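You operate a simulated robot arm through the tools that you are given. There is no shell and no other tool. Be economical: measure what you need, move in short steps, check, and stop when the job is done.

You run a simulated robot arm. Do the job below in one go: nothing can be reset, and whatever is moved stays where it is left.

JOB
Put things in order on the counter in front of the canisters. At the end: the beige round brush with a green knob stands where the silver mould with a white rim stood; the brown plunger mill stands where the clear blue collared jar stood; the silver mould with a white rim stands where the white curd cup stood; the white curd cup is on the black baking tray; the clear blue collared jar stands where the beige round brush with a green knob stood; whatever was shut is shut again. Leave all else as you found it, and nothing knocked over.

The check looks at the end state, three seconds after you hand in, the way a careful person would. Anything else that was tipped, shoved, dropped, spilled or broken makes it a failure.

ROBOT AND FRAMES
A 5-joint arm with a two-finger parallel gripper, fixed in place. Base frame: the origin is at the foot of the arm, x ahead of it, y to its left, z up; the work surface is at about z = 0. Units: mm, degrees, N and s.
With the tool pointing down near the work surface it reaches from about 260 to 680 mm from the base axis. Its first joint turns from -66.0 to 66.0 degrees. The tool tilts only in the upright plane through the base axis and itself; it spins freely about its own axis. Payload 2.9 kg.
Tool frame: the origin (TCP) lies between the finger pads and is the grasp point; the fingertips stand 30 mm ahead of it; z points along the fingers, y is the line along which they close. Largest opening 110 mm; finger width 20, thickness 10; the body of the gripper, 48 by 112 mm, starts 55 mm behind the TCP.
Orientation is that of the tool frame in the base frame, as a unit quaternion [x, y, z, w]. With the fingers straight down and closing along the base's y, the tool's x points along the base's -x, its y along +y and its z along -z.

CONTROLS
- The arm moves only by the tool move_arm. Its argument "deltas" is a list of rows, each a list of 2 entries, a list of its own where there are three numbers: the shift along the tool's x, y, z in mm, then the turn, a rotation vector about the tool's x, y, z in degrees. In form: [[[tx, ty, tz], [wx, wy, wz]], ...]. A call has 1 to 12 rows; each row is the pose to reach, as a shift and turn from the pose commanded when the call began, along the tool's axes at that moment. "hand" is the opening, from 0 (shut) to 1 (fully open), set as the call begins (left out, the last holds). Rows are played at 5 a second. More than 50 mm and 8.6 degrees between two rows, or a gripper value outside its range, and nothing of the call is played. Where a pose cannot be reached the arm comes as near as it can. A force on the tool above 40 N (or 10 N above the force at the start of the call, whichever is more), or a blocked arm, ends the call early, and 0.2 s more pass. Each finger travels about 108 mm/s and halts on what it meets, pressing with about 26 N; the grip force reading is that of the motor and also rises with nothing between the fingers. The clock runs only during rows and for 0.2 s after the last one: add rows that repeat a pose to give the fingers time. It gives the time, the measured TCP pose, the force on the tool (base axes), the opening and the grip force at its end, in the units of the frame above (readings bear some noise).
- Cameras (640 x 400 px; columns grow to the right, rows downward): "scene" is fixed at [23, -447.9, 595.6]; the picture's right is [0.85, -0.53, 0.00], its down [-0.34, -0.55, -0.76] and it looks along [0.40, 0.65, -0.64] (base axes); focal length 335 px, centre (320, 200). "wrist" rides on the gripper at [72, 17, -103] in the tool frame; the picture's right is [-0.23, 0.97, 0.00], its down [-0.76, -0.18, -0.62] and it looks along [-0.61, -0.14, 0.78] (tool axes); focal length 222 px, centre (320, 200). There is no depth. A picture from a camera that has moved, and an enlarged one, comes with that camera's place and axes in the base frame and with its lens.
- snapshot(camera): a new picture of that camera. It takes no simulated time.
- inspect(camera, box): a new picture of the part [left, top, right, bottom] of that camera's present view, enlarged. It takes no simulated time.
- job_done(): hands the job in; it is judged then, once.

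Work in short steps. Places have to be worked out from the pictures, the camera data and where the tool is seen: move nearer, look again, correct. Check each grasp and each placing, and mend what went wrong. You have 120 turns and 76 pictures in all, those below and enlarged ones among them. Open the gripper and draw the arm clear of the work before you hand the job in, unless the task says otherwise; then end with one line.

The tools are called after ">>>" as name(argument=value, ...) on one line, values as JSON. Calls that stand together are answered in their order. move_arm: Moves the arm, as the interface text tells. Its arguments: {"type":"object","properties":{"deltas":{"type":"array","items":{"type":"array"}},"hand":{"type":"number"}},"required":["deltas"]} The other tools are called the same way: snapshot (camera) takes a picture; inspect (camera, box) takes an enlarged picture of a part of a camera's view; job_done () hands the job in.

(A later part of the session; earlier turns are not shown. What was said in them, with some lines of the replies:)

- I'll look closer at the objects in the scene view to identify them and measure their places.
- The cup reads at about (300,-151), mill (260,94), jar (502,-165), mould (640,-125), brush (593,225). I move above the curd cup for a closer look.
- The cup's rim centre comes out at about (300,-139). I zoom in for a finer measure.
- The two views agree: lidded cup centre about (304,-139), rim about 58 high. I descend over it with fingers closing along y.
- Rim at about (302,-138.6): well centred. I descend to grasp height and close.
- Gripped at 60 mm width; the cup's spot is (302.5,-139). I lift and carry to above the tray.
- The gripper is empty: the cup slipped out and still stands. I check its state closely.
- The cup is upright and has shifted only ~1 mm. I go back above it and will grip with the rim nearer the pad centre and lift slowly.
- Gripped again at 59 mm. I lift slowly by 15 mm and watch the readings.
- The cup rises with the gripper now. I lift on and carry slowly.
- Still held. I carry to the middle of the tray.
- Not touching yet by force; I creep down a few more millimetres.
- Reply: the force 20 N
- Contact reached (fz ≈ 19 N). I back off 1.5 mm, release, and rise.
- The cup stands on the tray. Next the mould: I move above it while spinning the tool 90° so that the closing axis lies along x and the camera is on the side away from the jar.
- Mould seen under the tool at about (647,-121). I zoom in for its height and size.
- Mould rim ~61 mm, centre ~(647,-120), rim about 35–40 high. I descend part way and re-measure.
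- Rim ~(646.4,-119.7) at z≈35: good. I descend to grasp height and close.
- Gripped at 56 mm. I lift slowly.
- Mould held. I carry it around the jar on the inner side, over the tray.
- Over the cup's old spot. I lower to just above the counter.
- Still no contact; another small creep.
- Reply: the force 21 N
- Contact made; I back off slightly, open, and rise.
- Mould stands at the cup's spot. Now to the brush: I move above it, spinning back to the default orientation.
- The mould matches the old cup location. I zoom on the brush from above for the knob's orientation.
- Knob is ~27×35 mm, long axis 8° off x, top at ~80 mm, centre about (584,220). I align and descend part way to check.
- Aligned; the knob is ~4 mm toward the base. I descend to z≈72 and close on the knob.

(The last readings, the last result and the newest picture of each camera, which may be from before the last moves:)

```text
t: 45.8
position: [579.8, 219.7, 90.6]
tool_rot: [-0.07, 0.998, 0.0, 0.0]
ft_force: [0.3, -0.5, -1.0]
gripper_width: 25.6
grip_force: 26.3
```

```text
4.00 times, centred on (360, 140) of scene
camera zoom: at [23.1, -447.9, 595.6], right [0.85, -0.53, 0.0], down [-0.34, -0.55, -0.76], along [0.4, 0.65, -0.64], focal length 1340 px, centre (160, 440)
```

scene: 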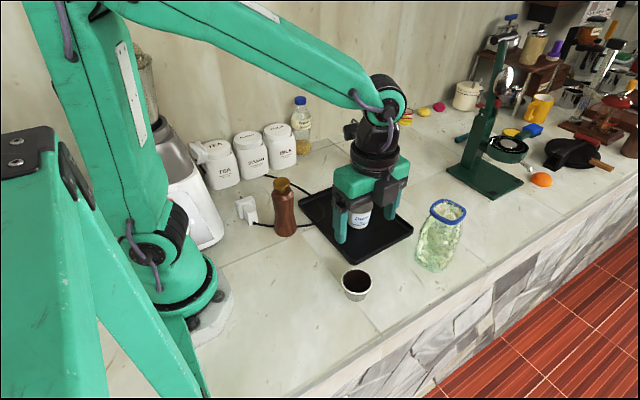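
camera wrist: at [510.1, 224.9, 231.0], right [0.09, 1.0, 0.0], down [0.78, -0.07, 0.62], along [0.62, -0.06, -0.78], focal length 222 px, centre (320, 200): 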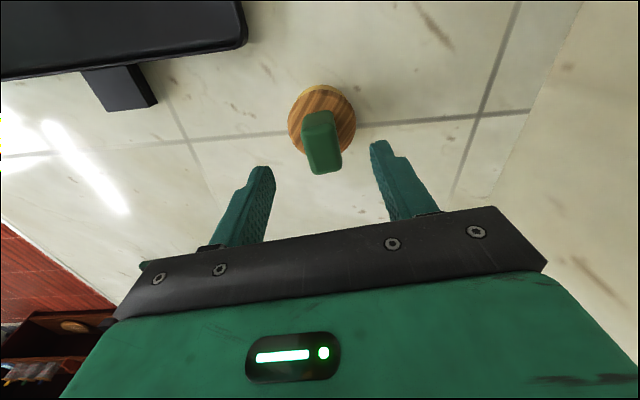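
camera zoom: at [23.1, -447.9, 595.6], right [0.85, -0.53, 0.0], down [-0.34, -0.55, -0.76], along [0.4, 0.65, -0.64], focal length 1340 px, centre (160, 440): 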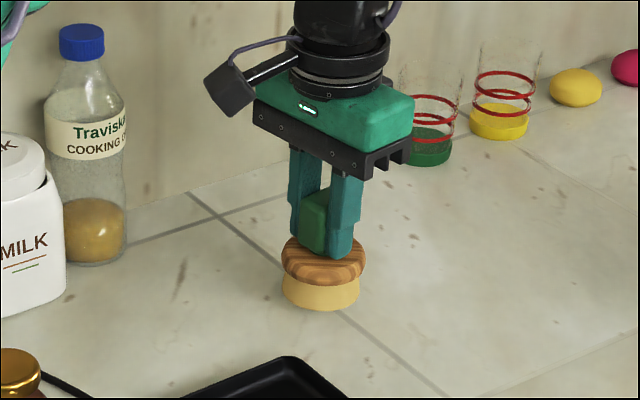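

Brush held (its spot: ~(579.5,219.5)). I lift and swing it to the mould's old spot, spinning 90° so the camera stays away from the jar.

>>> move_arm(deltas=[[[0, 0, -10], [0, 0, 0]], [[0, 0, -25], [0, 0, 0]], [[0, 0, -42], [0, 0, 0]], [[0, 0, -60], [0, 0, 0]], [[0, -6, -70], [0, 0, 0]], [[0, -6, -70], [0, 0, 0]]])

>>> move_arm(deltas=[[[-1, -12, 0], [0, 0, 6]], [[-2, -35, 0], [0, 0, 14]], [[-4, -68, 0], [0, 0, 22]], [[-6, -103, 0], [0, 0, 30]], [[-8, -140, 0], [0, 0, 38.5]], [[-9, -177, 0], [0, 0, 47]], [[-11, -214, 0], [0, 0, 55.5]], [[-13, -250, 0], [0, 0, 64]], [[-14, -283, 0], [0, 0, 72.5]], [[-16, -312, 0], [0, 0, 81]], [[-17.6, -332, 0], [0, 0, 88]], [[-17.6, -339.7, 0], [0, 0, 90]]])

>>> snapshot(camera="scene")

>>> snapshot(camera="wrist")

```text
t: 47.2
position: [581.6, 213.6, 161.5]
tool_rot: [-0.07, 0.998, 0.0, 0.0]
ft_force: [-1.3, 0.0, -0.7]
gripper_width: 25.6
grip_force: 26.6
```

```text
t: 49.8
position: [646.3, -121.5, 163.5]
tool_rot: [0.657, 0.754, 0.0, 0.0]
ft_force: [0.3, 0.3, -0.3]
gripper_width: 25.6
grip_force: 26.1
```

```text
35 pictures are left
```

scene: 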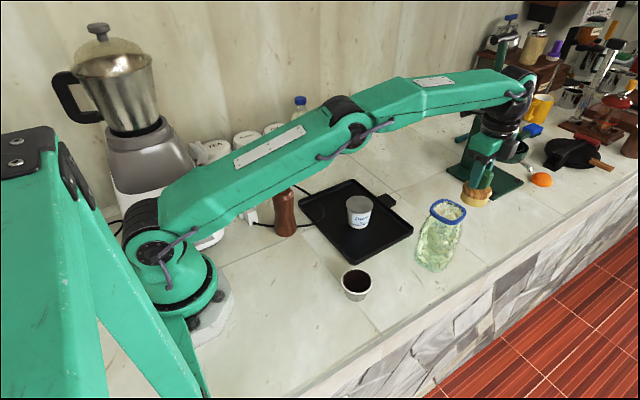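

```text
34 pictures are left
camera wrist: at [653.6, -47.2, 266.6], right [1.0, -0.09, 0.0], down [-0.07, -0.78, 0.62], along [-0.06, -0.62, -0.78], focal length 222 px, centre (320, 200)
```

wrist: 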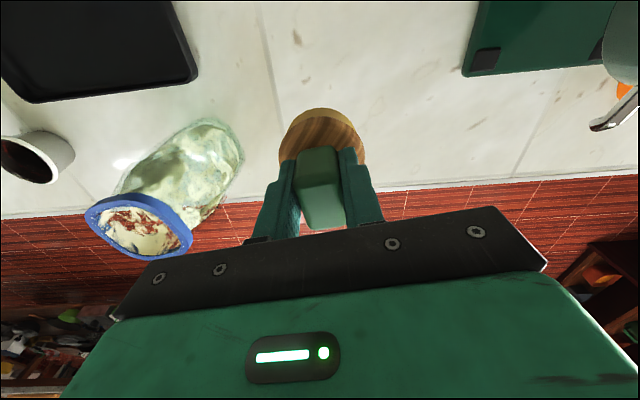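

At the spot. I lower to near contact, then creep.

>>> move_arm(deltas=[[[0, 0, 15], [0, 0, 0]], [[0, 0, 32], [0, 0, 0]], [[0, 0, 50], [0, 0, 0]], [[0, 0, 66], [0, 0, 0]], [[0, 0, 78], [0, 0, 0]], [[0, 0, 85], [0, 0, 0]], [[0, 0, 87], [0, 0, 0]]])

>>> move_arm(deltas=[[[0, 0, 1], [0, 0, 0]], [[0, 0, 2], [0, 0, 0]], [[0, 0, 2], [0, 0, 0]]])

```text
t: 51.4
position: [644.9, -120.5, 75.8]
tool_rot: [0.656, 0.755, 0.0, -0.001]
ft_force: [-0.7, -1.0, -0.6]
gripper_width: 25.6
grip_force: 25.8
```

```text
t: 52.2
position: [645.5, -118.4, 72.9]
tool_rot: [0.656, 0.755, 0.0, 0.0]
ft_force: [-0.2, 0.3, 0.1]
gripper_width: 25.7
grip_force: 26.2
```

>>> move_arm(deltas=[[[0, 0, 1], [0, 0, 0]], [[0, 0, 1.5], [0, 0, 0]]])

>>> inspect(camera="scene", box=[400, 140, 540, 280])

```text
t: 52.8
position: [646.4, -120.1, 72.1]
tool_rot: [0.657, 0.754, 0.001, 0.001]
ft_force: [0.4, -1.3, -2.3]
gripper_width: 25.6
grip_force: 26.4
```

```text
2.86 times, centred on (470, 210) of scene
camera zoom: at [23.1, -447.9, 595.6], right [0.85, -0.53, 0.0], down [-0.34, -0.55, -0.76], along [0.4, 0.65, -0.64], focal length 958 px, centre (-109, 171)
```

zoom: 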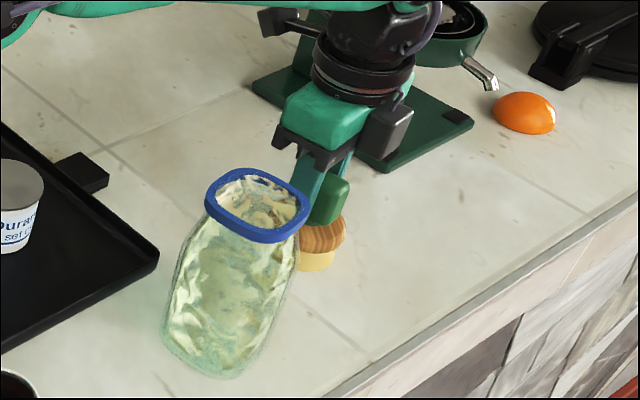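

Just about on the counter; one more millimetre of creep.

>>> move_arm(deltas=[[[0, 0, 1], [0, 0, 0]], [[0, 0, 1], [0, 0, 0]]])

>>> move_arm(deltas=[[[0, 0, 0.5], [0, 0, 0]], [[0, 0, 1], [0, 0, 0]]])

```text
t: 53.4
position: [646.6, -119.9, 71.0]
tool_rot: [0.656, 0.755, -0.001, -0.001]
ft_force: [-0.8, 1.5, 1.7]
gripper_width: 25.3
grip_force: 25.8
```

```text
t: 54.0
position: [646.5, -120.0, 70.4]
tool_rot: [0.656, 0.755, 0.0, 0.0]
ft_force: [-2.7, 0.6, 7.2]
gripper_width: 25.5
grip_force: 26.2
```

Contact. I release and rise straight up.

>>> move_arm(deltas=[[[0, 0, -0.5], [0, 0, 0]], [[0, 0, -0.5], [0, 0, 0]], [[0, 0, -0.5], [0, 0, 0]], [[0, 0, -15], [0, 0, 0]], [[0, 0, -45], [0, 0, 0]], [[0, 0, -85], [0, 0, 0]], [[0, 0, -130], [0, 0, 0]], [[0, 0, -150], [0, 0, 0]]], hand=0.5)

>>> snapshot(camera="wrist")

>>> inspect(camera="scene", box=[400, 140, 540, 280])

```text
t: 55.8
position: [641.1, -118.4, 216.8]
tool_rot: [0.656, 0.755, -0.001, 0.0]
ft_force: [0.6, 0.4, 0.2]
gripper_width: 55.0
grip_force: 0.0
out of reach, approached as far as the arm can: row 8
```

```text
32 pictures are left
camera wrist: at [647.6, -44.6, 320.8], right [1.0, -0.09, 0.0], down [-0.07, -0.78, 0.62], along [-0.06, -0.62, -0.78], focal length 222 px, centre (320, 200)
```

wrist: 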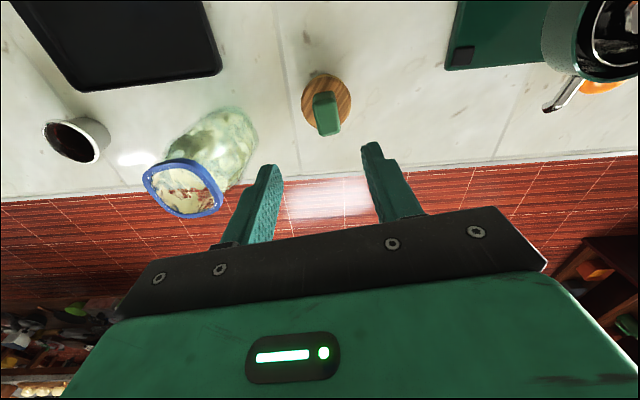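

```text
2.86 times, centred on (470, 210) of scene
camera zoom: at [23.1, -447.9, 595.6], right [0.85, -0.53, 0.0], down [-0.34, -0.55, -0.76], along [0.4, 0.65, -0.64], focal length 958 px, centre (-109, 171)
```

zoom: 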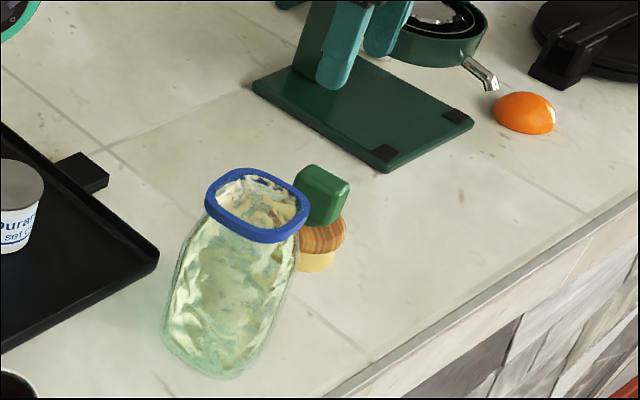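

Brush stands in place. Now I move above the jar, spinning back to default, for a top view.

>>> move_arm(deltas=[[[-2, -14, 0], [0, 0, -8.2]], [[-4, -28, -5], [0, 0, -16.4]], [[-6, -42, -10], [0, 0, -24.6]], [[-8, -56, -15], [0, 0, -32.8]], [[-10, -70, -20], [0, 0, -41]], [[-12, -84, -25], [0, 0, -49.2]], [[-14, -98, -30], [0, 0, -57.4]], [[-16, -112, -36], [0, 0, -65.6]], [[-18, -123, -42], [0, 0, -73.8]], [[-20, -132, -48], [0, 0, -82]], [[-22, -138, -53], [0, 0, -90]], [[-22.7, -140.5, -53], [0, 0, -98]]], hand=1)

>>> snapshot(camera="wrist")

```text
t: 58.4
position: [503.4, -161.9, 270.6]
tool_rot: [-0.14, 0.99, 0.0, 0.0]
ft_force: [-0.4, 0.1, 0.5]
gripper_width: 109.7
grip_force: 0.1
```

```text
30 pictures are left
camera wrist: at [428.4, -165.3, 374.4], right [-0.05, 1.0, 0.0], down [0.78, 0.04, 0.62], along [0.62, 0.03, -0.78], focal length 222 px, centre (320, 200)
```

wrist: 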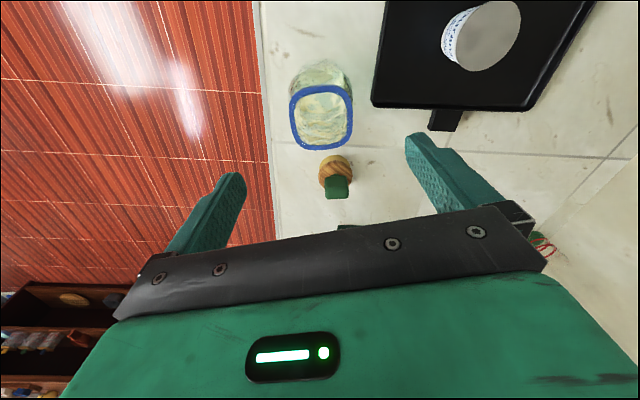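

>>> inspect(camera="wrist", box=[260, 40, 390, 170])

```text
3.08 times, centred on (325, 105) of wrist
camera zoom: at [428.4, -165.3, 374.4], right [-0.05, 1.0, 0.0], down [0.78, 0.04, 0.62], along [0.62, 0.03, -0.78], focal length 684 px, centre (305, 492)
```

zoom: 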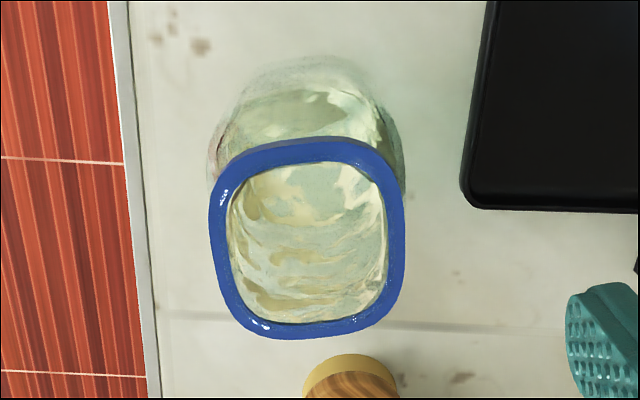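

Jar collar centre (503,-161.5), aligned with the tool. I descend with fully open fingers, checking just above the collar.

>>> move_arm(deltas=[[[0, 0, 40], [0, 0, 0]], [[0, 0, 80], [0, 0, 0]], [[0, 0, 80], [0, 0, 0]]])

>>> snapshot(camera="wrist")

>>> inspect(camera="scene", box=[380, 130, 500, 280])

```text
t: 59.2
position: [506.6, -161.9, 188.1]
tool_rot: [-0.14, 0.99, 0.0, 0.001]
ft_force: [-0.9, -0.3, 0.3]
gripper_width: 110.1
grip_force: 0.1
```

```text
28 pictures are left
camera wrist: at [432.6, -165.5, 292.1], right [-0.05, 1.0, 0.0], down [0.78, 0.04, 0.62], along [0.62, 0.03, -0.78], focal length 222 px, centre (320, 200)
```

wrist: 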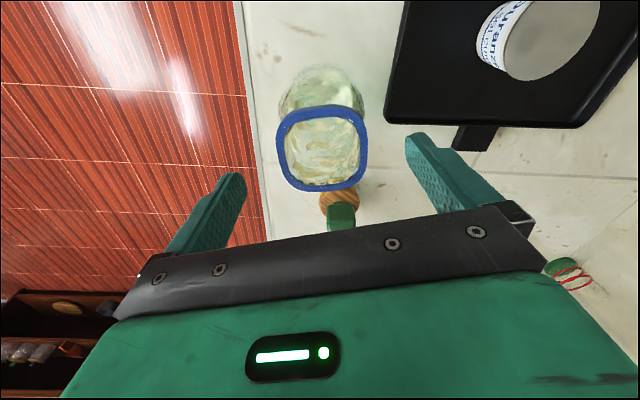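

```text
2.67 times, centred on (440, 205) of scene
camera zoom: at [23.0, -447.9, 595.6], right [0.85, -0.53, 0.0], down [-0.34, -0.55, -0.76], along [0.4, 0.65, -0.64], focal length 894 px, centre (0, 187)
```

zoom: 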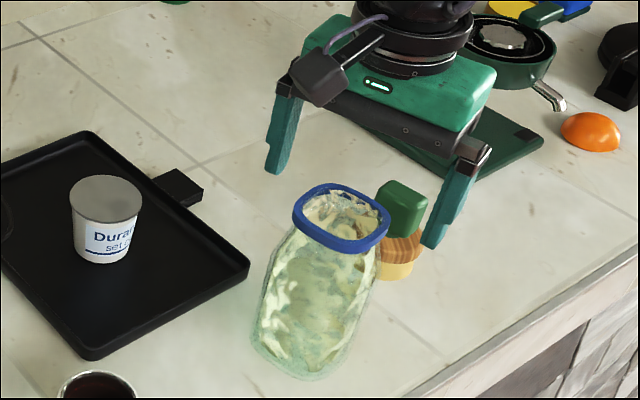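

Jar ~4 mm toward the base from the tool axis; I correct that, descend to z≈105 and close.

>>> move_arm(deltas=[[[3.5, 0, 20], [0, 0, 0]], [[3.5, 0, 45], [0, 0, 0]], [[3.5, 0, 70], [0, 0, 0]], [[3.5, 0, 84], [0, 0, 0]], [[3.5, 0, 84], [0, 0, 0]]])

>>> inspect(camera="scene", box=[380, 130, 500, 280])

```text
t: 60.4
position: [502.3, -164.5, 106.5]
tool_rot: [-0.139, 0.99, 0.0, 0.0]
ft_force: [-0.2, 0.7, -0.6]
gripper_width: 110.1
grip_force: 0.0
```

```text
2.67 times, centred on (440, 205) of scene
camera zoom: at [23.0, -447.9, 595.6], right [0.85, -0.53, 0.0], down [-0.34, -0.55, -0.76], along [0.4, 0.65, -0.64], focal length 894 px, centre (0, 187)
```

zoom: 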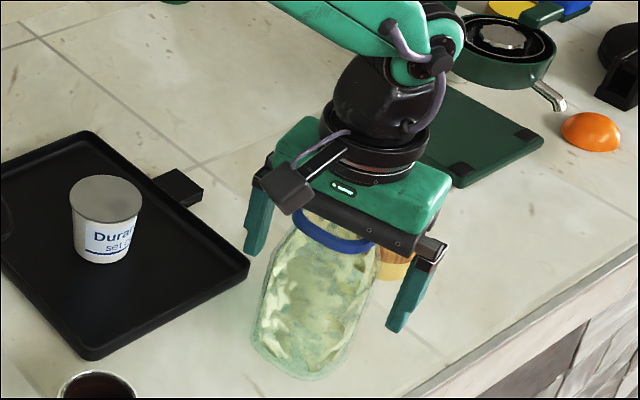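

Fingers straddle the jar's body with room under the palm. I close.

>>> move_arm(deltas=[[[0, 0, 0], [0, 0, 0]], [[0, 0, 0], [0, 0, 0]], [[0, 0, 0], [0, 0, 0]], [[0, 0, 0], [0, 0, 0]]], hand=0)

>>> move_arm(deltas=[[[0, 0, -2], [0, 0, 0]], [[0, 0, -5], [0, 0, 0]], [[0, 0, -9], [0, 0, 0]], [[0, 0, -14], [0, 0, 0]], [[0, 0, -20], [0, 0, 0]], [[0, 0, -20], [0, 0, 0]]])

>>> inspect(camera="scene", box=[380, 130, 500, 280])

```text
t: 61.4
position: [502.0, -163.5, 106.4]
tool_rot: [-0.139, 0.99, 0.0, 0.0]
ft_force: [-0.4, 0.3, -0.4]
gripper_width: 74.8
grip_force: 26.5
```

```text
t: 62.8
position: [499.4, -161.7, 125.6]
tool_rot: [-0.139, 0.99, -0.001, -0.001]
ft_force: [-0.6, 0.3, -2.3]
gripper_width: 74.6
grip_force: 26.3
```

```text
2.67 times, centred on (440, 205) of scene
camera zoom: at [23.1, -447.9, 595.6], right [0.85, -0.53, 0.0], down [-0.34, -0.55, -0.76], along [0.4, 0.65, -0.64], focal length 894 px, centre (0, 187)
```

zoom: 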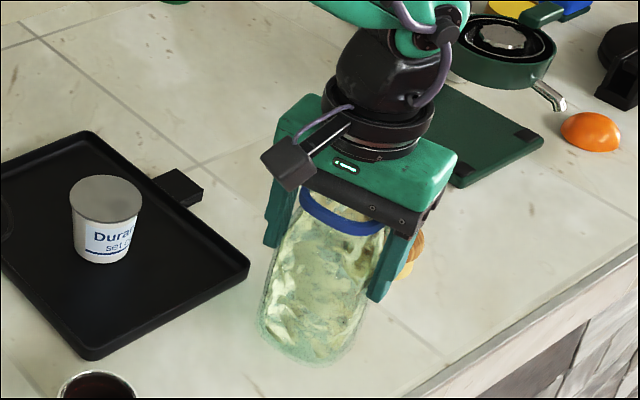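

Jar held. I lift it further, slowly.

>>> move_arm(deltas=[[[0, 0, -5], [0, 0, 0]], [[0, 0, -14], [0, 0, 0]], [[0, 0, -24], [0, 0, 0]], [[0, 0, -36], [0, 0, 0]], [[0, 0, -48], [0, 0, 0]], [[0, 0, -60], [0, 0, 0]], [[0, 0, -72], [0, 0, 0]], [[0, 0, -80], [0, 0, 0]], [[0, 0, -84], [0, 0, 0]], [[-1, 2, -84], [0, 0, 0]], [[-4, 8, -84], [0, 0, 0]], [[-8, 16, -84], [0, 0, 0]]])

>>> move_arm(deltas=[[[-5, 9, 0], [0, 0, 0]], [[-13, 25, 0], [0, 0, 0]], [[-23, 44, 0], [0, 0, 0]], [[-33, 64, 0], [0, 0, 0]], [[-43, 84, 0], [0, 0, 0]], [[-54, 104, 0], [0, 0, 0]], [[-64, 124, 0], [0, 0, 0]], [[-75, 144, 0], [0, 0, 0]], [[-85, 164, 0], [0, 0, 0]], [[-95, 183, 0], [0, 0, 0]], [[-104, 200, 0], [0, 0, 0]], [[-110, 211, 0], [0, 0, 0]]])

>>> snapshot(camera="scene")

```text
t: 65.4
position: [503.9, -145.3, 209.3]
tool_rot: [-0.139, 0.99, 0.0, 0.0]
ft_force: [-0.1, -0.3, -2.6]
gripper_width: 74.4
grip_force: 26.2
```

```text
t: 68.0
position: [551.5, 88.9, 208.3]
tool_rot: [-0.139, 0.99, 0.0, 0.0]
ft_force: [0.4, -0.2, -2.2]
gripper_width: 74.8
grip_force: 25.9
```

```text
24 pictures are left
```

scene: 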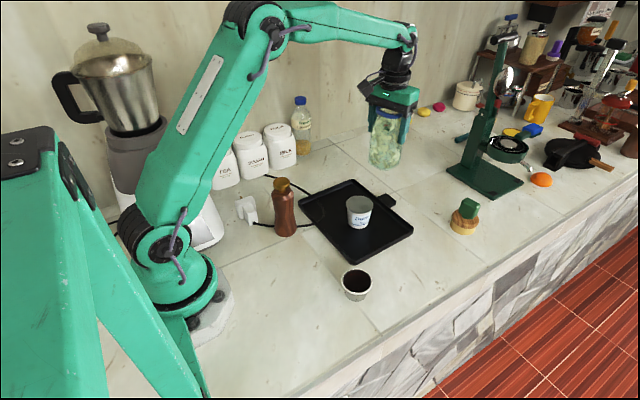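

Good. I finish the carry to (579.5,219.5) and begin lowering.

>>> move_arm(deltas=[[[-6, 11, 0], [0, 0, 0]], [[-16, 30, 0], [0, 0, 0]], [[-27, 51, 0], [0, 0, 0]], [[-38, 73, 0], [0, 0, 0]], [[-49, 95, 0], [0, 0, 0]], [[-58, 111, 0], [0, 0, 0]], [[-62, 118.7, 0], [0, 0, 0]], [[-62, 118.7, 15], [0, 0, 0]], [[-62, 118.7, 33], [0, 0, 0]], [[-62, 118.7, 51], [0, 0, 0]], [[-62, 118.7, 66], [0, 0, 0]], [[-62, 118.7, 76], [0, 0, 0]]])

>>> inspect(camera="scene", box=[300, 70, 440, 190])

```text
t: 70.6
position: [578.1, 219.0, 132.6]
tool_rot: [-0.139, 0.99, -0.001, 0.0]
ft_force: [0.4, -0.7, -2.4]
gripper_width: 74.8
grip_force: 26.0
```

```text
3.33 times, centred on (370, 130) of scene
camera zoom: at [23.1, -447.9, 595.6], right [0.85, -0.53, 0.0], down [-0.34, -0.55, -0.76], along [0.4, 0.65, -0.64], focal length 1117 px, centre (153, 433)
```

zoom: 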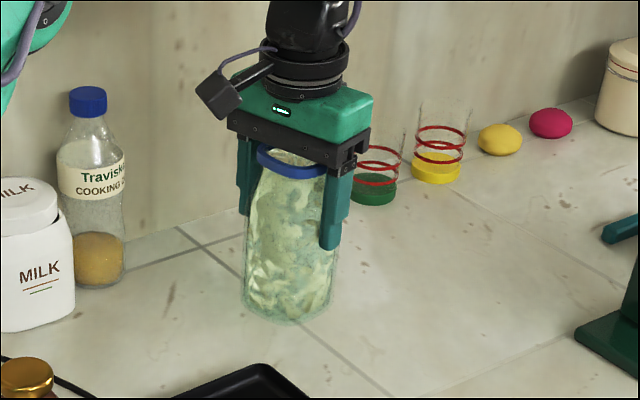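

Clear all round. I lower and creep to contact.

>>> move_arm(deltas=[[[0, 0, 8], [0, 0, 0]], [[0, 0, 15], [0, 0, 0]], [[0, 0, 20], [0, 0, 0]], [[0, 0, 23], [0, 0, 0]]])

>>> move_arm(deltas=[[[0, 0, 1], [0, 0, 0]], [[0, 0, 2], [0, 0, 0]], [[0, 0, 2], [0, 0, 0]]])

>>> move_arm(deltas=[[[0, 0, 0.7], [0, 0, 0]], [[0, 0, 1], [0, 0, 0]]])

```text
t: 71.6
position: [575.9, 219.3, 111.8]
tool_rot: [-0.14, 0.99, 0.0, 0.0]
ft_force: [0.0, 0.2, -2.4]
gripper_width: 74.8
grip_force: 26.3
```

```text
t: 72.4
position: [577.2, 219.6, 109.7]
tool_rot: [-0.139, 0.99, 0.0, 0.001]
ft_force: [-0.4, 0.4, -2.3]
gripper_width: 74.4
grip_force: 25.6
```

```text
t: 73.0
position: [576.8, 219.4, 109.3]
tool_rot: [-0.139, 0.99, -0.001, 0.0]
ft_force: [0.7, -1.0, -1.1]
gripper_width: 74.6
grip_force: 26.6
```

>>> move_arm(deltas=[[[0, 0, 1], [0, 0, 0]], [[0, 0, 2], [0, 0, 0]]])

>>> move_arm(deltas=[[[0, 0, 0.7], [0, 0, 0]], [[0, 0, 1], [0, 0, 0]]])

```text
t: 73.6
position: [577.7, 218.8, 106.3]
tool_rot: [-0.139, 0.99, 0.0, 0.0]
ft_force: [-0.1, 0.1, -0.6]
gripper_width: 74.6
grip_force: 25.9
```

```text
t: 74.2
position: [579.1, 219.1, 106.4]
tool_rot: [-0.139, 0.99, 0.0, 0.0]
ft_force: [-4.3, -1.1, 6.4]
gripper_width: 74.8
grip_force: 25.7
```

Contact (fz from -2.4 to +6.4). I back off half a millimetre, open fully, and rise.

>>> move_arm(deltas=[[[0, 0, -0.5], [0, 0, 0]], [[0, 0, -0.5], [0, 0, 0]], [[0, 0, -0.5], [0, 0, 0]], [[0, 0, -8], [0, 0, 0]], [[0, 0, -25], [0, 0, 0]], [[0, 0, -55], [0, 0, 0]], [[0, 0, -90], [0, 0, 0]], [[0, 0, -120], [0, 0, 0]]], hand=1)

>>> snapshot(camera="scene")

>>> snapshot(camera="wrist")

```text
t: 76.0
position: [577.5, 218.4, 225.1]
tool_rot: [-0.139, 0.99, 0.0, 0.0]
ft_force: [0.0, 0.3, 0.9]
gripper_width: 110.1
grip_force: 0.0
```

```text
22 pictures are left
```

scene: 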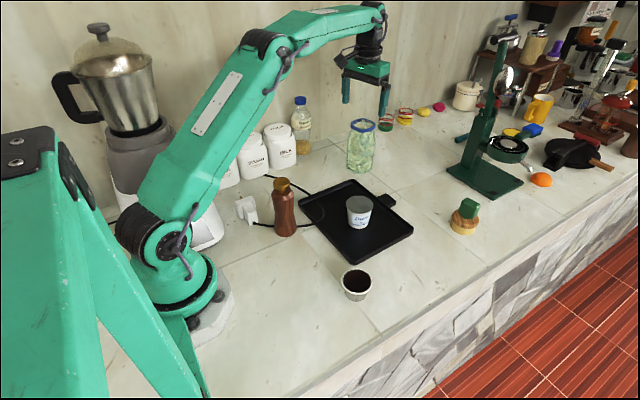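

```text
21 pictures are left
camera wrist: at [503.9, 216.2, 327.9], right [-0.05, 1.0, 0.0], down [0.78, 0.04, 0.62], along [0.62, 0.03, -0.78], focal length 222 px, centre (320, 200)
```

wrist: 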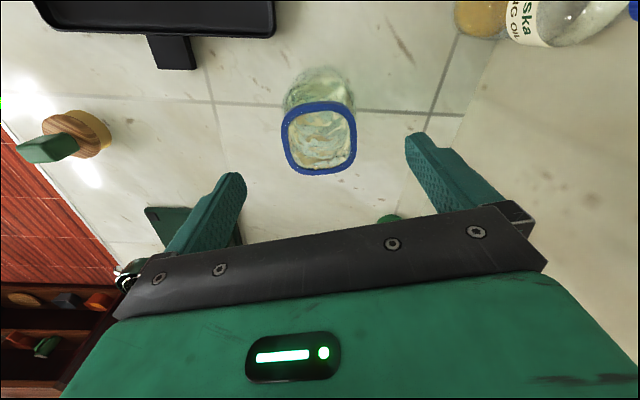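

Jar stands at the brush's old spot. Now the mill: I move above it, spinning 90° so the camera sits on the open -y side.

>>> move_arm(deltas=[[[28, -3, -8], [0, 0, -8]], [[56, -6, -16], [0, 0, -16]], [[84, -8, -25], [0, 0, -24]], [[112, -11, -30], [0, 0, -32]], [[140, -14, -35], [0, 0, -40]], [[168, -17, -35], [0, 0, -48]], [[196, -19, -35], [0, 0, -56]], [[224, -22, -35], [0, 0, -64]], [[252, -25, -35], [0, 0, -72]], [[280, -28, -35], [0, 0, -80]], [[308, -30, -35], [0, 0, -88]], [[330, -33, -35], [0, 0, -90]]])

>>> snapshot(camera="wrist")

>>> snapshot(camera="scene")

```text
t: 78.6
position: [266.4, 97.9, 259.1]
tool_rot: [0.799, -0.601, 0.0, -0.001]
ft_force: [-0.3, -0.3, -0.5]
gripper_width: 109.9
grip_force: 0.1
```

```text
20 pictures are left
camera wrist: at [271.5, 23.1, 363.0], right [-1.0, -0.05, 0.0], down [-0.04, 0.78, 0.62], along [-0.03, 0.62, -0.78], focal length 222 px, centre (320, 200)
```

wrist: 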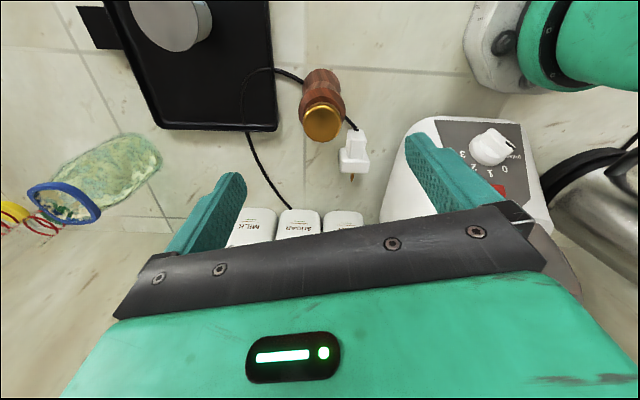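

```text
19 pictures are left
```

scene: 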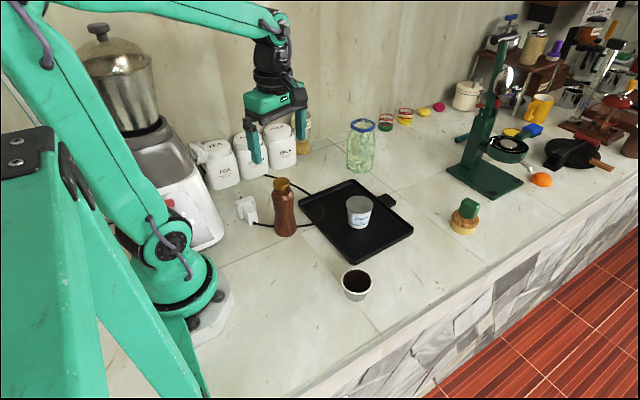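

Reached. Mill cap centre comes out near (266,95). I zoom to measure.

>>> inspect(camera="wrist", box=[260, 50, 390, 190])

>>> inspect(camera="scene", box=[240, 165, 330, 250])

```text
2.86 times, centred on (325, 120) of wrist
camera zoom: at [271.5, 23.1, 363.0], right [-1.0, -0.05, 0.0], down [-0.04, 0.78, 0.62], along [-0.03, 0.62, -0.78], focal length 635 px, centre (306, 429)
```

zoom: 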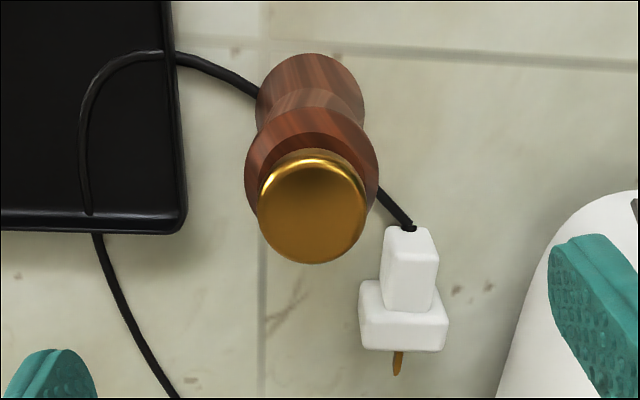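

```text
4.71 times, centred on (285, 208) of scene
camera zoom: at [23.1, -447.9, 595.6], right [0.85, -0.53, 0.0], down [-0.34, -0.55, -0.76], along [0.4, 0.65, -0.64], focal length 1577 px, centre (485, 165)
```

zoom: 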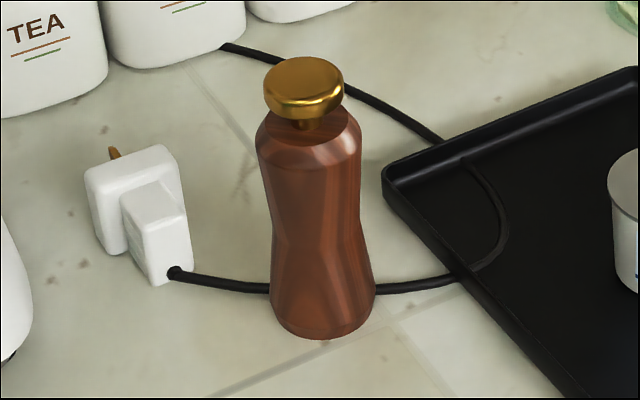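

Mill centred under the tool (~(265,97), cap top ~150, bulge ~56 mm at z≈107). I descend to z≈106 and check.

>>> move_arm(deltas=[[[0, 1.5, 40], [0, 0, 0]], [[0, 1.5, 80], [0, 0, 0]], [[0, 1.5, 110], [0, 0, 0]], [[0, 1.5, 135], [0, 0, 0]], [[0, 1.5, 152], [0, 0, 0]], [[0, 1.5, 152], [0, 0, 0]]], hand=0.85)

>>> inspect(camera="scene", box=[210, 120, 350, 250])

```text
t: 80.0
position: [265.9, 97.2, 106.2]
tool_rot: [0.799, -0.601, -0.001, -0.001]
ft_force: [0.3, -0.8, 0.3]
gripper_width: 93.6
grip_force: 0.0
```

```text
3.08 times, centred on (280, 185) of scene
camera zoom: at [23.0, -447.9, 595.6], right [0.85, -0.53, 0.0], down [-0.34, -0.55, -0.76], along [0.4, 0.65, -0.64], focal length 1031 px, centre (443, 246)
```

zoom: 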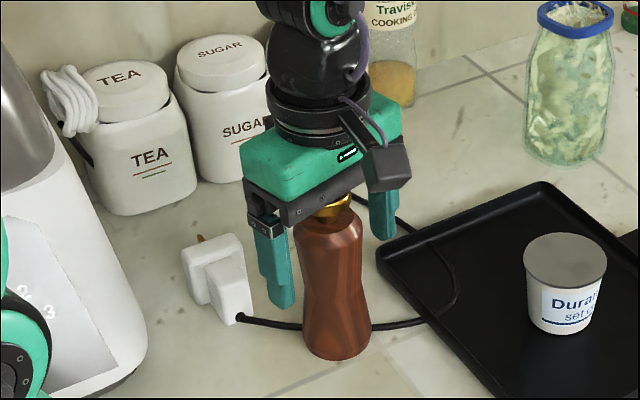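

Well placed, no contact. I close and lift slowly.

>>> move_arm(deltas=[[[0, 0, 0], [0, 0, 0]], [[0, 0, 0], [0, 0, 0]], [[0, 0, 0], [0, 0, 0]], [[0, 0, 0], [0, 0, 0]]], hand=0)

>>> move_arm(deltas=[[[0, 0, -2], [0, 0, 0]], [[0, 0, -5], [0, 0, 0]], [[0, 0, -9], [0, 0, 0]], [[0, 0, -14], [0, 0, 0]], [[0, 0, -20], [0, 0, 0]], [[0, 0, -20], [0, 0, 0]]])

>>> inspect(camera="scene", box=[210, 120, 350, 250])

```text
t: 81.0
position: [265.6, 95.9, 106.7]
tool_rot: [0.799, -0.601, 0.0, 0.0]
ft_force: [-0.8, -0.3, -0.7]
gripper_width: 51.8
grip_force: 26.2
```

```text
t: 82.4
position: [268.2, 95.4, 128.2]
tool_rot: [0.799, -0.602, 0.0, 0.0]
ft_force: [0.0, 0.1, -3.1]
gripper_width: 52.0
grip_force: 26.3
```

```text
3.08 times, centred on (280, 185) of scene
camera zoom: at [23.0, -447.9, 595.6], right [0.85, -0.53, 0.0], down [-0.34, -0.55, -0.76], along [0.4, 0.65, -0.64], focal length 1031 px, centre (443, 246)
```

zoom: 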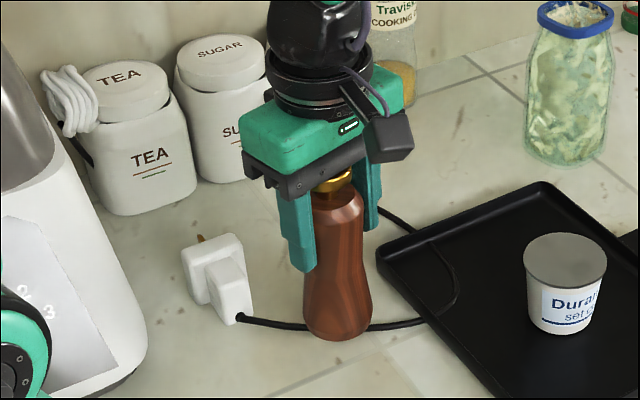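

Mill held. I lift it and start the carry.

>>> move_arm(deltas=[[[0, 0, -6], [0, 0, 0]], [[0, 0, -16], [0, 0, 0]], [[0, 0, -28], [0, 0, 0]], [[0, 0, -40], [0, 0, 0]], [[0, 0, -54], [0, 0, 0]], [[0, 0, -68], [0, 0, 0]], [[0, 0, -78], [0, 0, 0]], [[0, 0, -84], [0, 0, 0]], [[0, 0, -86], [0, 0, 0]], [[4, -2, -86], [0, 0, 0]], [[12, -6, -86], [0, 0, 0]], [[20, -10, -86], [0, 0, 0]]])

>>> move_arm(deltas=[[[10, -5, 0], [0, 0, 0]], [[28, -14, 0], [0, 0, 0]], [[50, -25, 0], [0, 0, 0]], [[75, -37, 0], [0, 0, 0]], [[100, -50, 0], [0, 0, 0]], [[125, -62, 0], [0, 0, 0]], [[150, -75, 0], [0, 0, 0]], [[175, -87, 0], [0, 0, 0]], [[200, -100, 0], [0, 0, 0]], [[224, -111, 0], [0, 0, 0]], [[243, -121, 0], [0, 0, 0]], [[252, -125, 0], [0, 0, 0]]])

>>> snapshot(camera="scene")

```text
t: 85.0
position: [283.7, 79.7, 214.7]
tool_rot: [0.799, -0.602, 0.0, 0.0]
ft_force: [-0.1, -0.8, -2.3]
gripper_width: 51.9
grip_force: 26.4
```

```text
t: 87.6
position: [475.1, -127.1, 216.9]
tool_rot: [0.799, -0.602, 0.0, 0.0]
ft_force: [-0.2, 1.5, -2.1]
gripper_width: 51.8
grip_force: 25.7
```

```text
14 pictures are left
```

scene: 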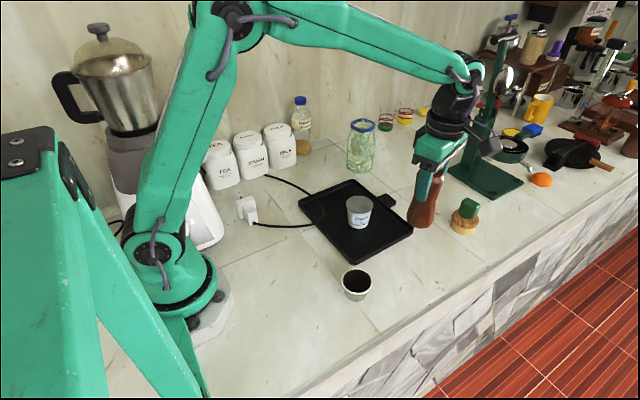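

On track. I finish the carry to (502,-162) and lower most of the way.

>>> move_arm(deltas=[[[10, -5, 0], [0, 0, 0]], [[24, -11, 0], [0, 0, 0]], [[36, -16, 0], [0, 0, 0]], [[41, -18.5, 0], [0, 0, 0]], [[41, -18.5, 10], [0, 0, 0]], [[41, -18.5, 26], [0, 0, 0]], [[41, -18.5, 44], [0, 0, 0]], [[41, -18.5, 62], [0, 0, 0]], [[41, -18.5, 80], [0, 0, 0]], [[41, -18.5, 93], [0, 0, 0]], [[41, -18.5, 101], [0, 0, 0]], [[41, -18.5, 104], [0, 0, 0]]])

>>> inspect(camera="scene", box=[380, 130, 500, 280])

```text
t: 90.2
position: [500.8, -163.1, 109.7]
tool_rot: [0.798, -0.602, 0.0, 0.0]
ft_force: [-0.8, 0.3, -1.7]
gripper_width: 52.2
grip_force: 26.3
```

```text
2.67 times, centred on (440, 205) of scene
camera zoom: at [23.1, -447.9, 595.6], right [0.85, -0.53, 0.0], down [-0.34, -0.55, -0.76], along [0.4, 0.65, -0.64], focal length 894 px, centre (0, 187)
```

zoom: 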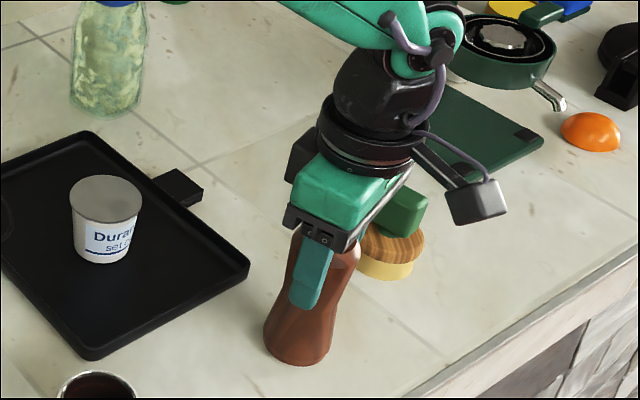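

Nearly down, well located. I creep to contact.

>>> move_arm(deltas=[[[0, 0, 1], [0, 0, 0]], [[0, 0, 2], [0, 0, 0]], [[0, 0, 2], [0, 0, 0]]])

>>> move_arm(deltas=[[[0, 0, 1], [0, 0, 0]], [[0, 0, 1.5], [0, 0, 0]]])

```text
t: 91.0
position: [501.8, -162.1, 108.2]
tool_rot: [0.799, -0.602, -0.001, 0.0]
ft_force: [0.9, -0.1, -2.6]
gripper_width: 51.8
grip_force: 26.0
```

```text
t: 91.6
position: [501.4, -162.7, 106.5]
tool_rot: [0.799, -0.601, 0.0, 0.001]
ft_force: [-1.3, -1.2, 4.0]
gripper_width: 51.9
grip_force: 25.2
```

Contact (fz rose to +4 N). I open and rise straight up.

>>> move_arm(deltas=[[[0, 0, 0], [0, 0, 0]], [[0, 0, 0], [0, 0, 0]], [[0, 0, 0], [0, 0, 0]], [[0, 0, -8], [0, 0, 0]], [[0, 0, -25], [0, 0, 0]], [[0, 0, -55], [0, 0, 0]], [[0, 0, -95], [0, 0, 0]], [[0, 0, -135], [0, 0, 0]], [[0, 0, -160], [0, 0, 0]]], hand=0.85)

>>> snapshot(camera="scene")

```text
t: 93.6
position: [503.7, -162.0, 265.0]
tool_rot: [0.798, -0.602, 0.0, 0.0]
ft_force: [-0.5, 0.1, -0.7]
gripper_width: 93.5
grip_force: 0.1
```

```text
12 pictures are left
```

scene: 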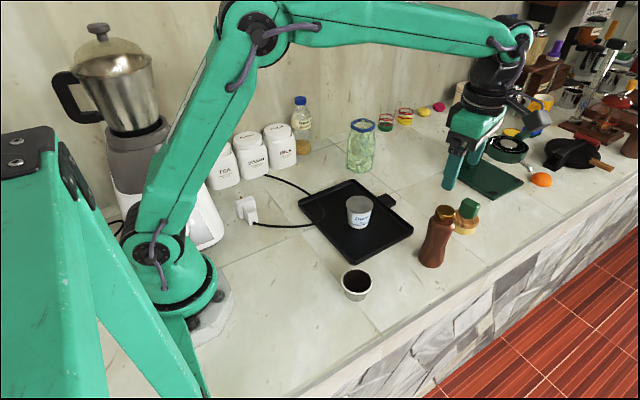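

All five items are placed and upright. I draw the arm up and clear, then take a last look.

>>> move_arm(deltas=[[[0, 0, -30], [0, 0, 0]], [[-30, -4, -60], [0, 0, 0]], [[-65, -8, -70], [0, 0, 0]], [[-100, -12, -70], [0, 0, 0]], [[-130, -16, -70], [0, 0, 0]], [[-130, -16, -70], [0, 0, 0]]])

>>> snapshot(camera="scene")

>>> inspect(camera="scene", box=[300, 100, 520, 310])

```text
t: 95.0
position: [481.2, -32.9, 335.3]
tool_rot: [0.798, -0.602, 0.0, 0.0]
ft_force: [0.7, 1.0, 0.3]
gripper_width: 93.2
grip_force: 0.0
```

```text
11 pictures are left
```

scene: 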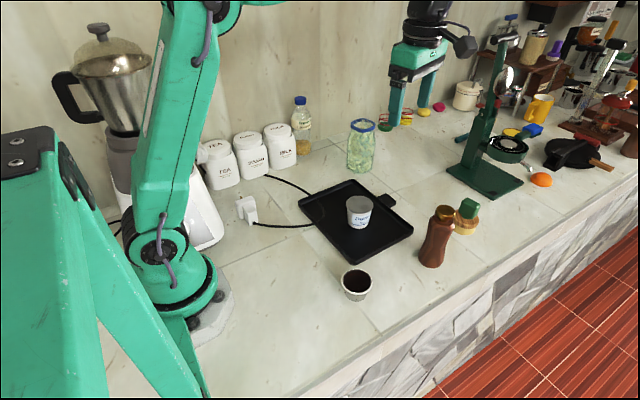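

```text
1.90 times, centred on (410, 205) of scene
camera zoom: at [23.1, -447.9, 595.6], right [0.85, -0.53, 0.0], down [-0.34, -0.55, -0.76], along [0.4, 0.65, -0.64], focal length 638 px, centre (149, 190)
```

zoom: 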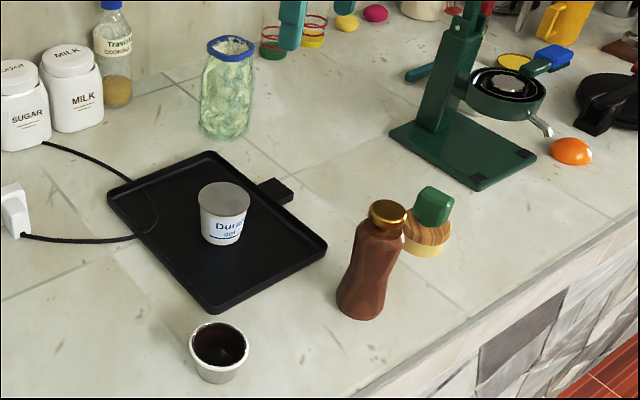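

Everything stands in its required place, nothing else has moved, and the arm is clear with the gripper open; I hand in.

>>> job_done()

```text
The job is handed in.
```

All five items are in their required places and upright; the curd cup slipped from the grip on the first try but stayed standing on its spot, nothing else looks disturbed in the last picture, and the arm is clear with the gripper open.
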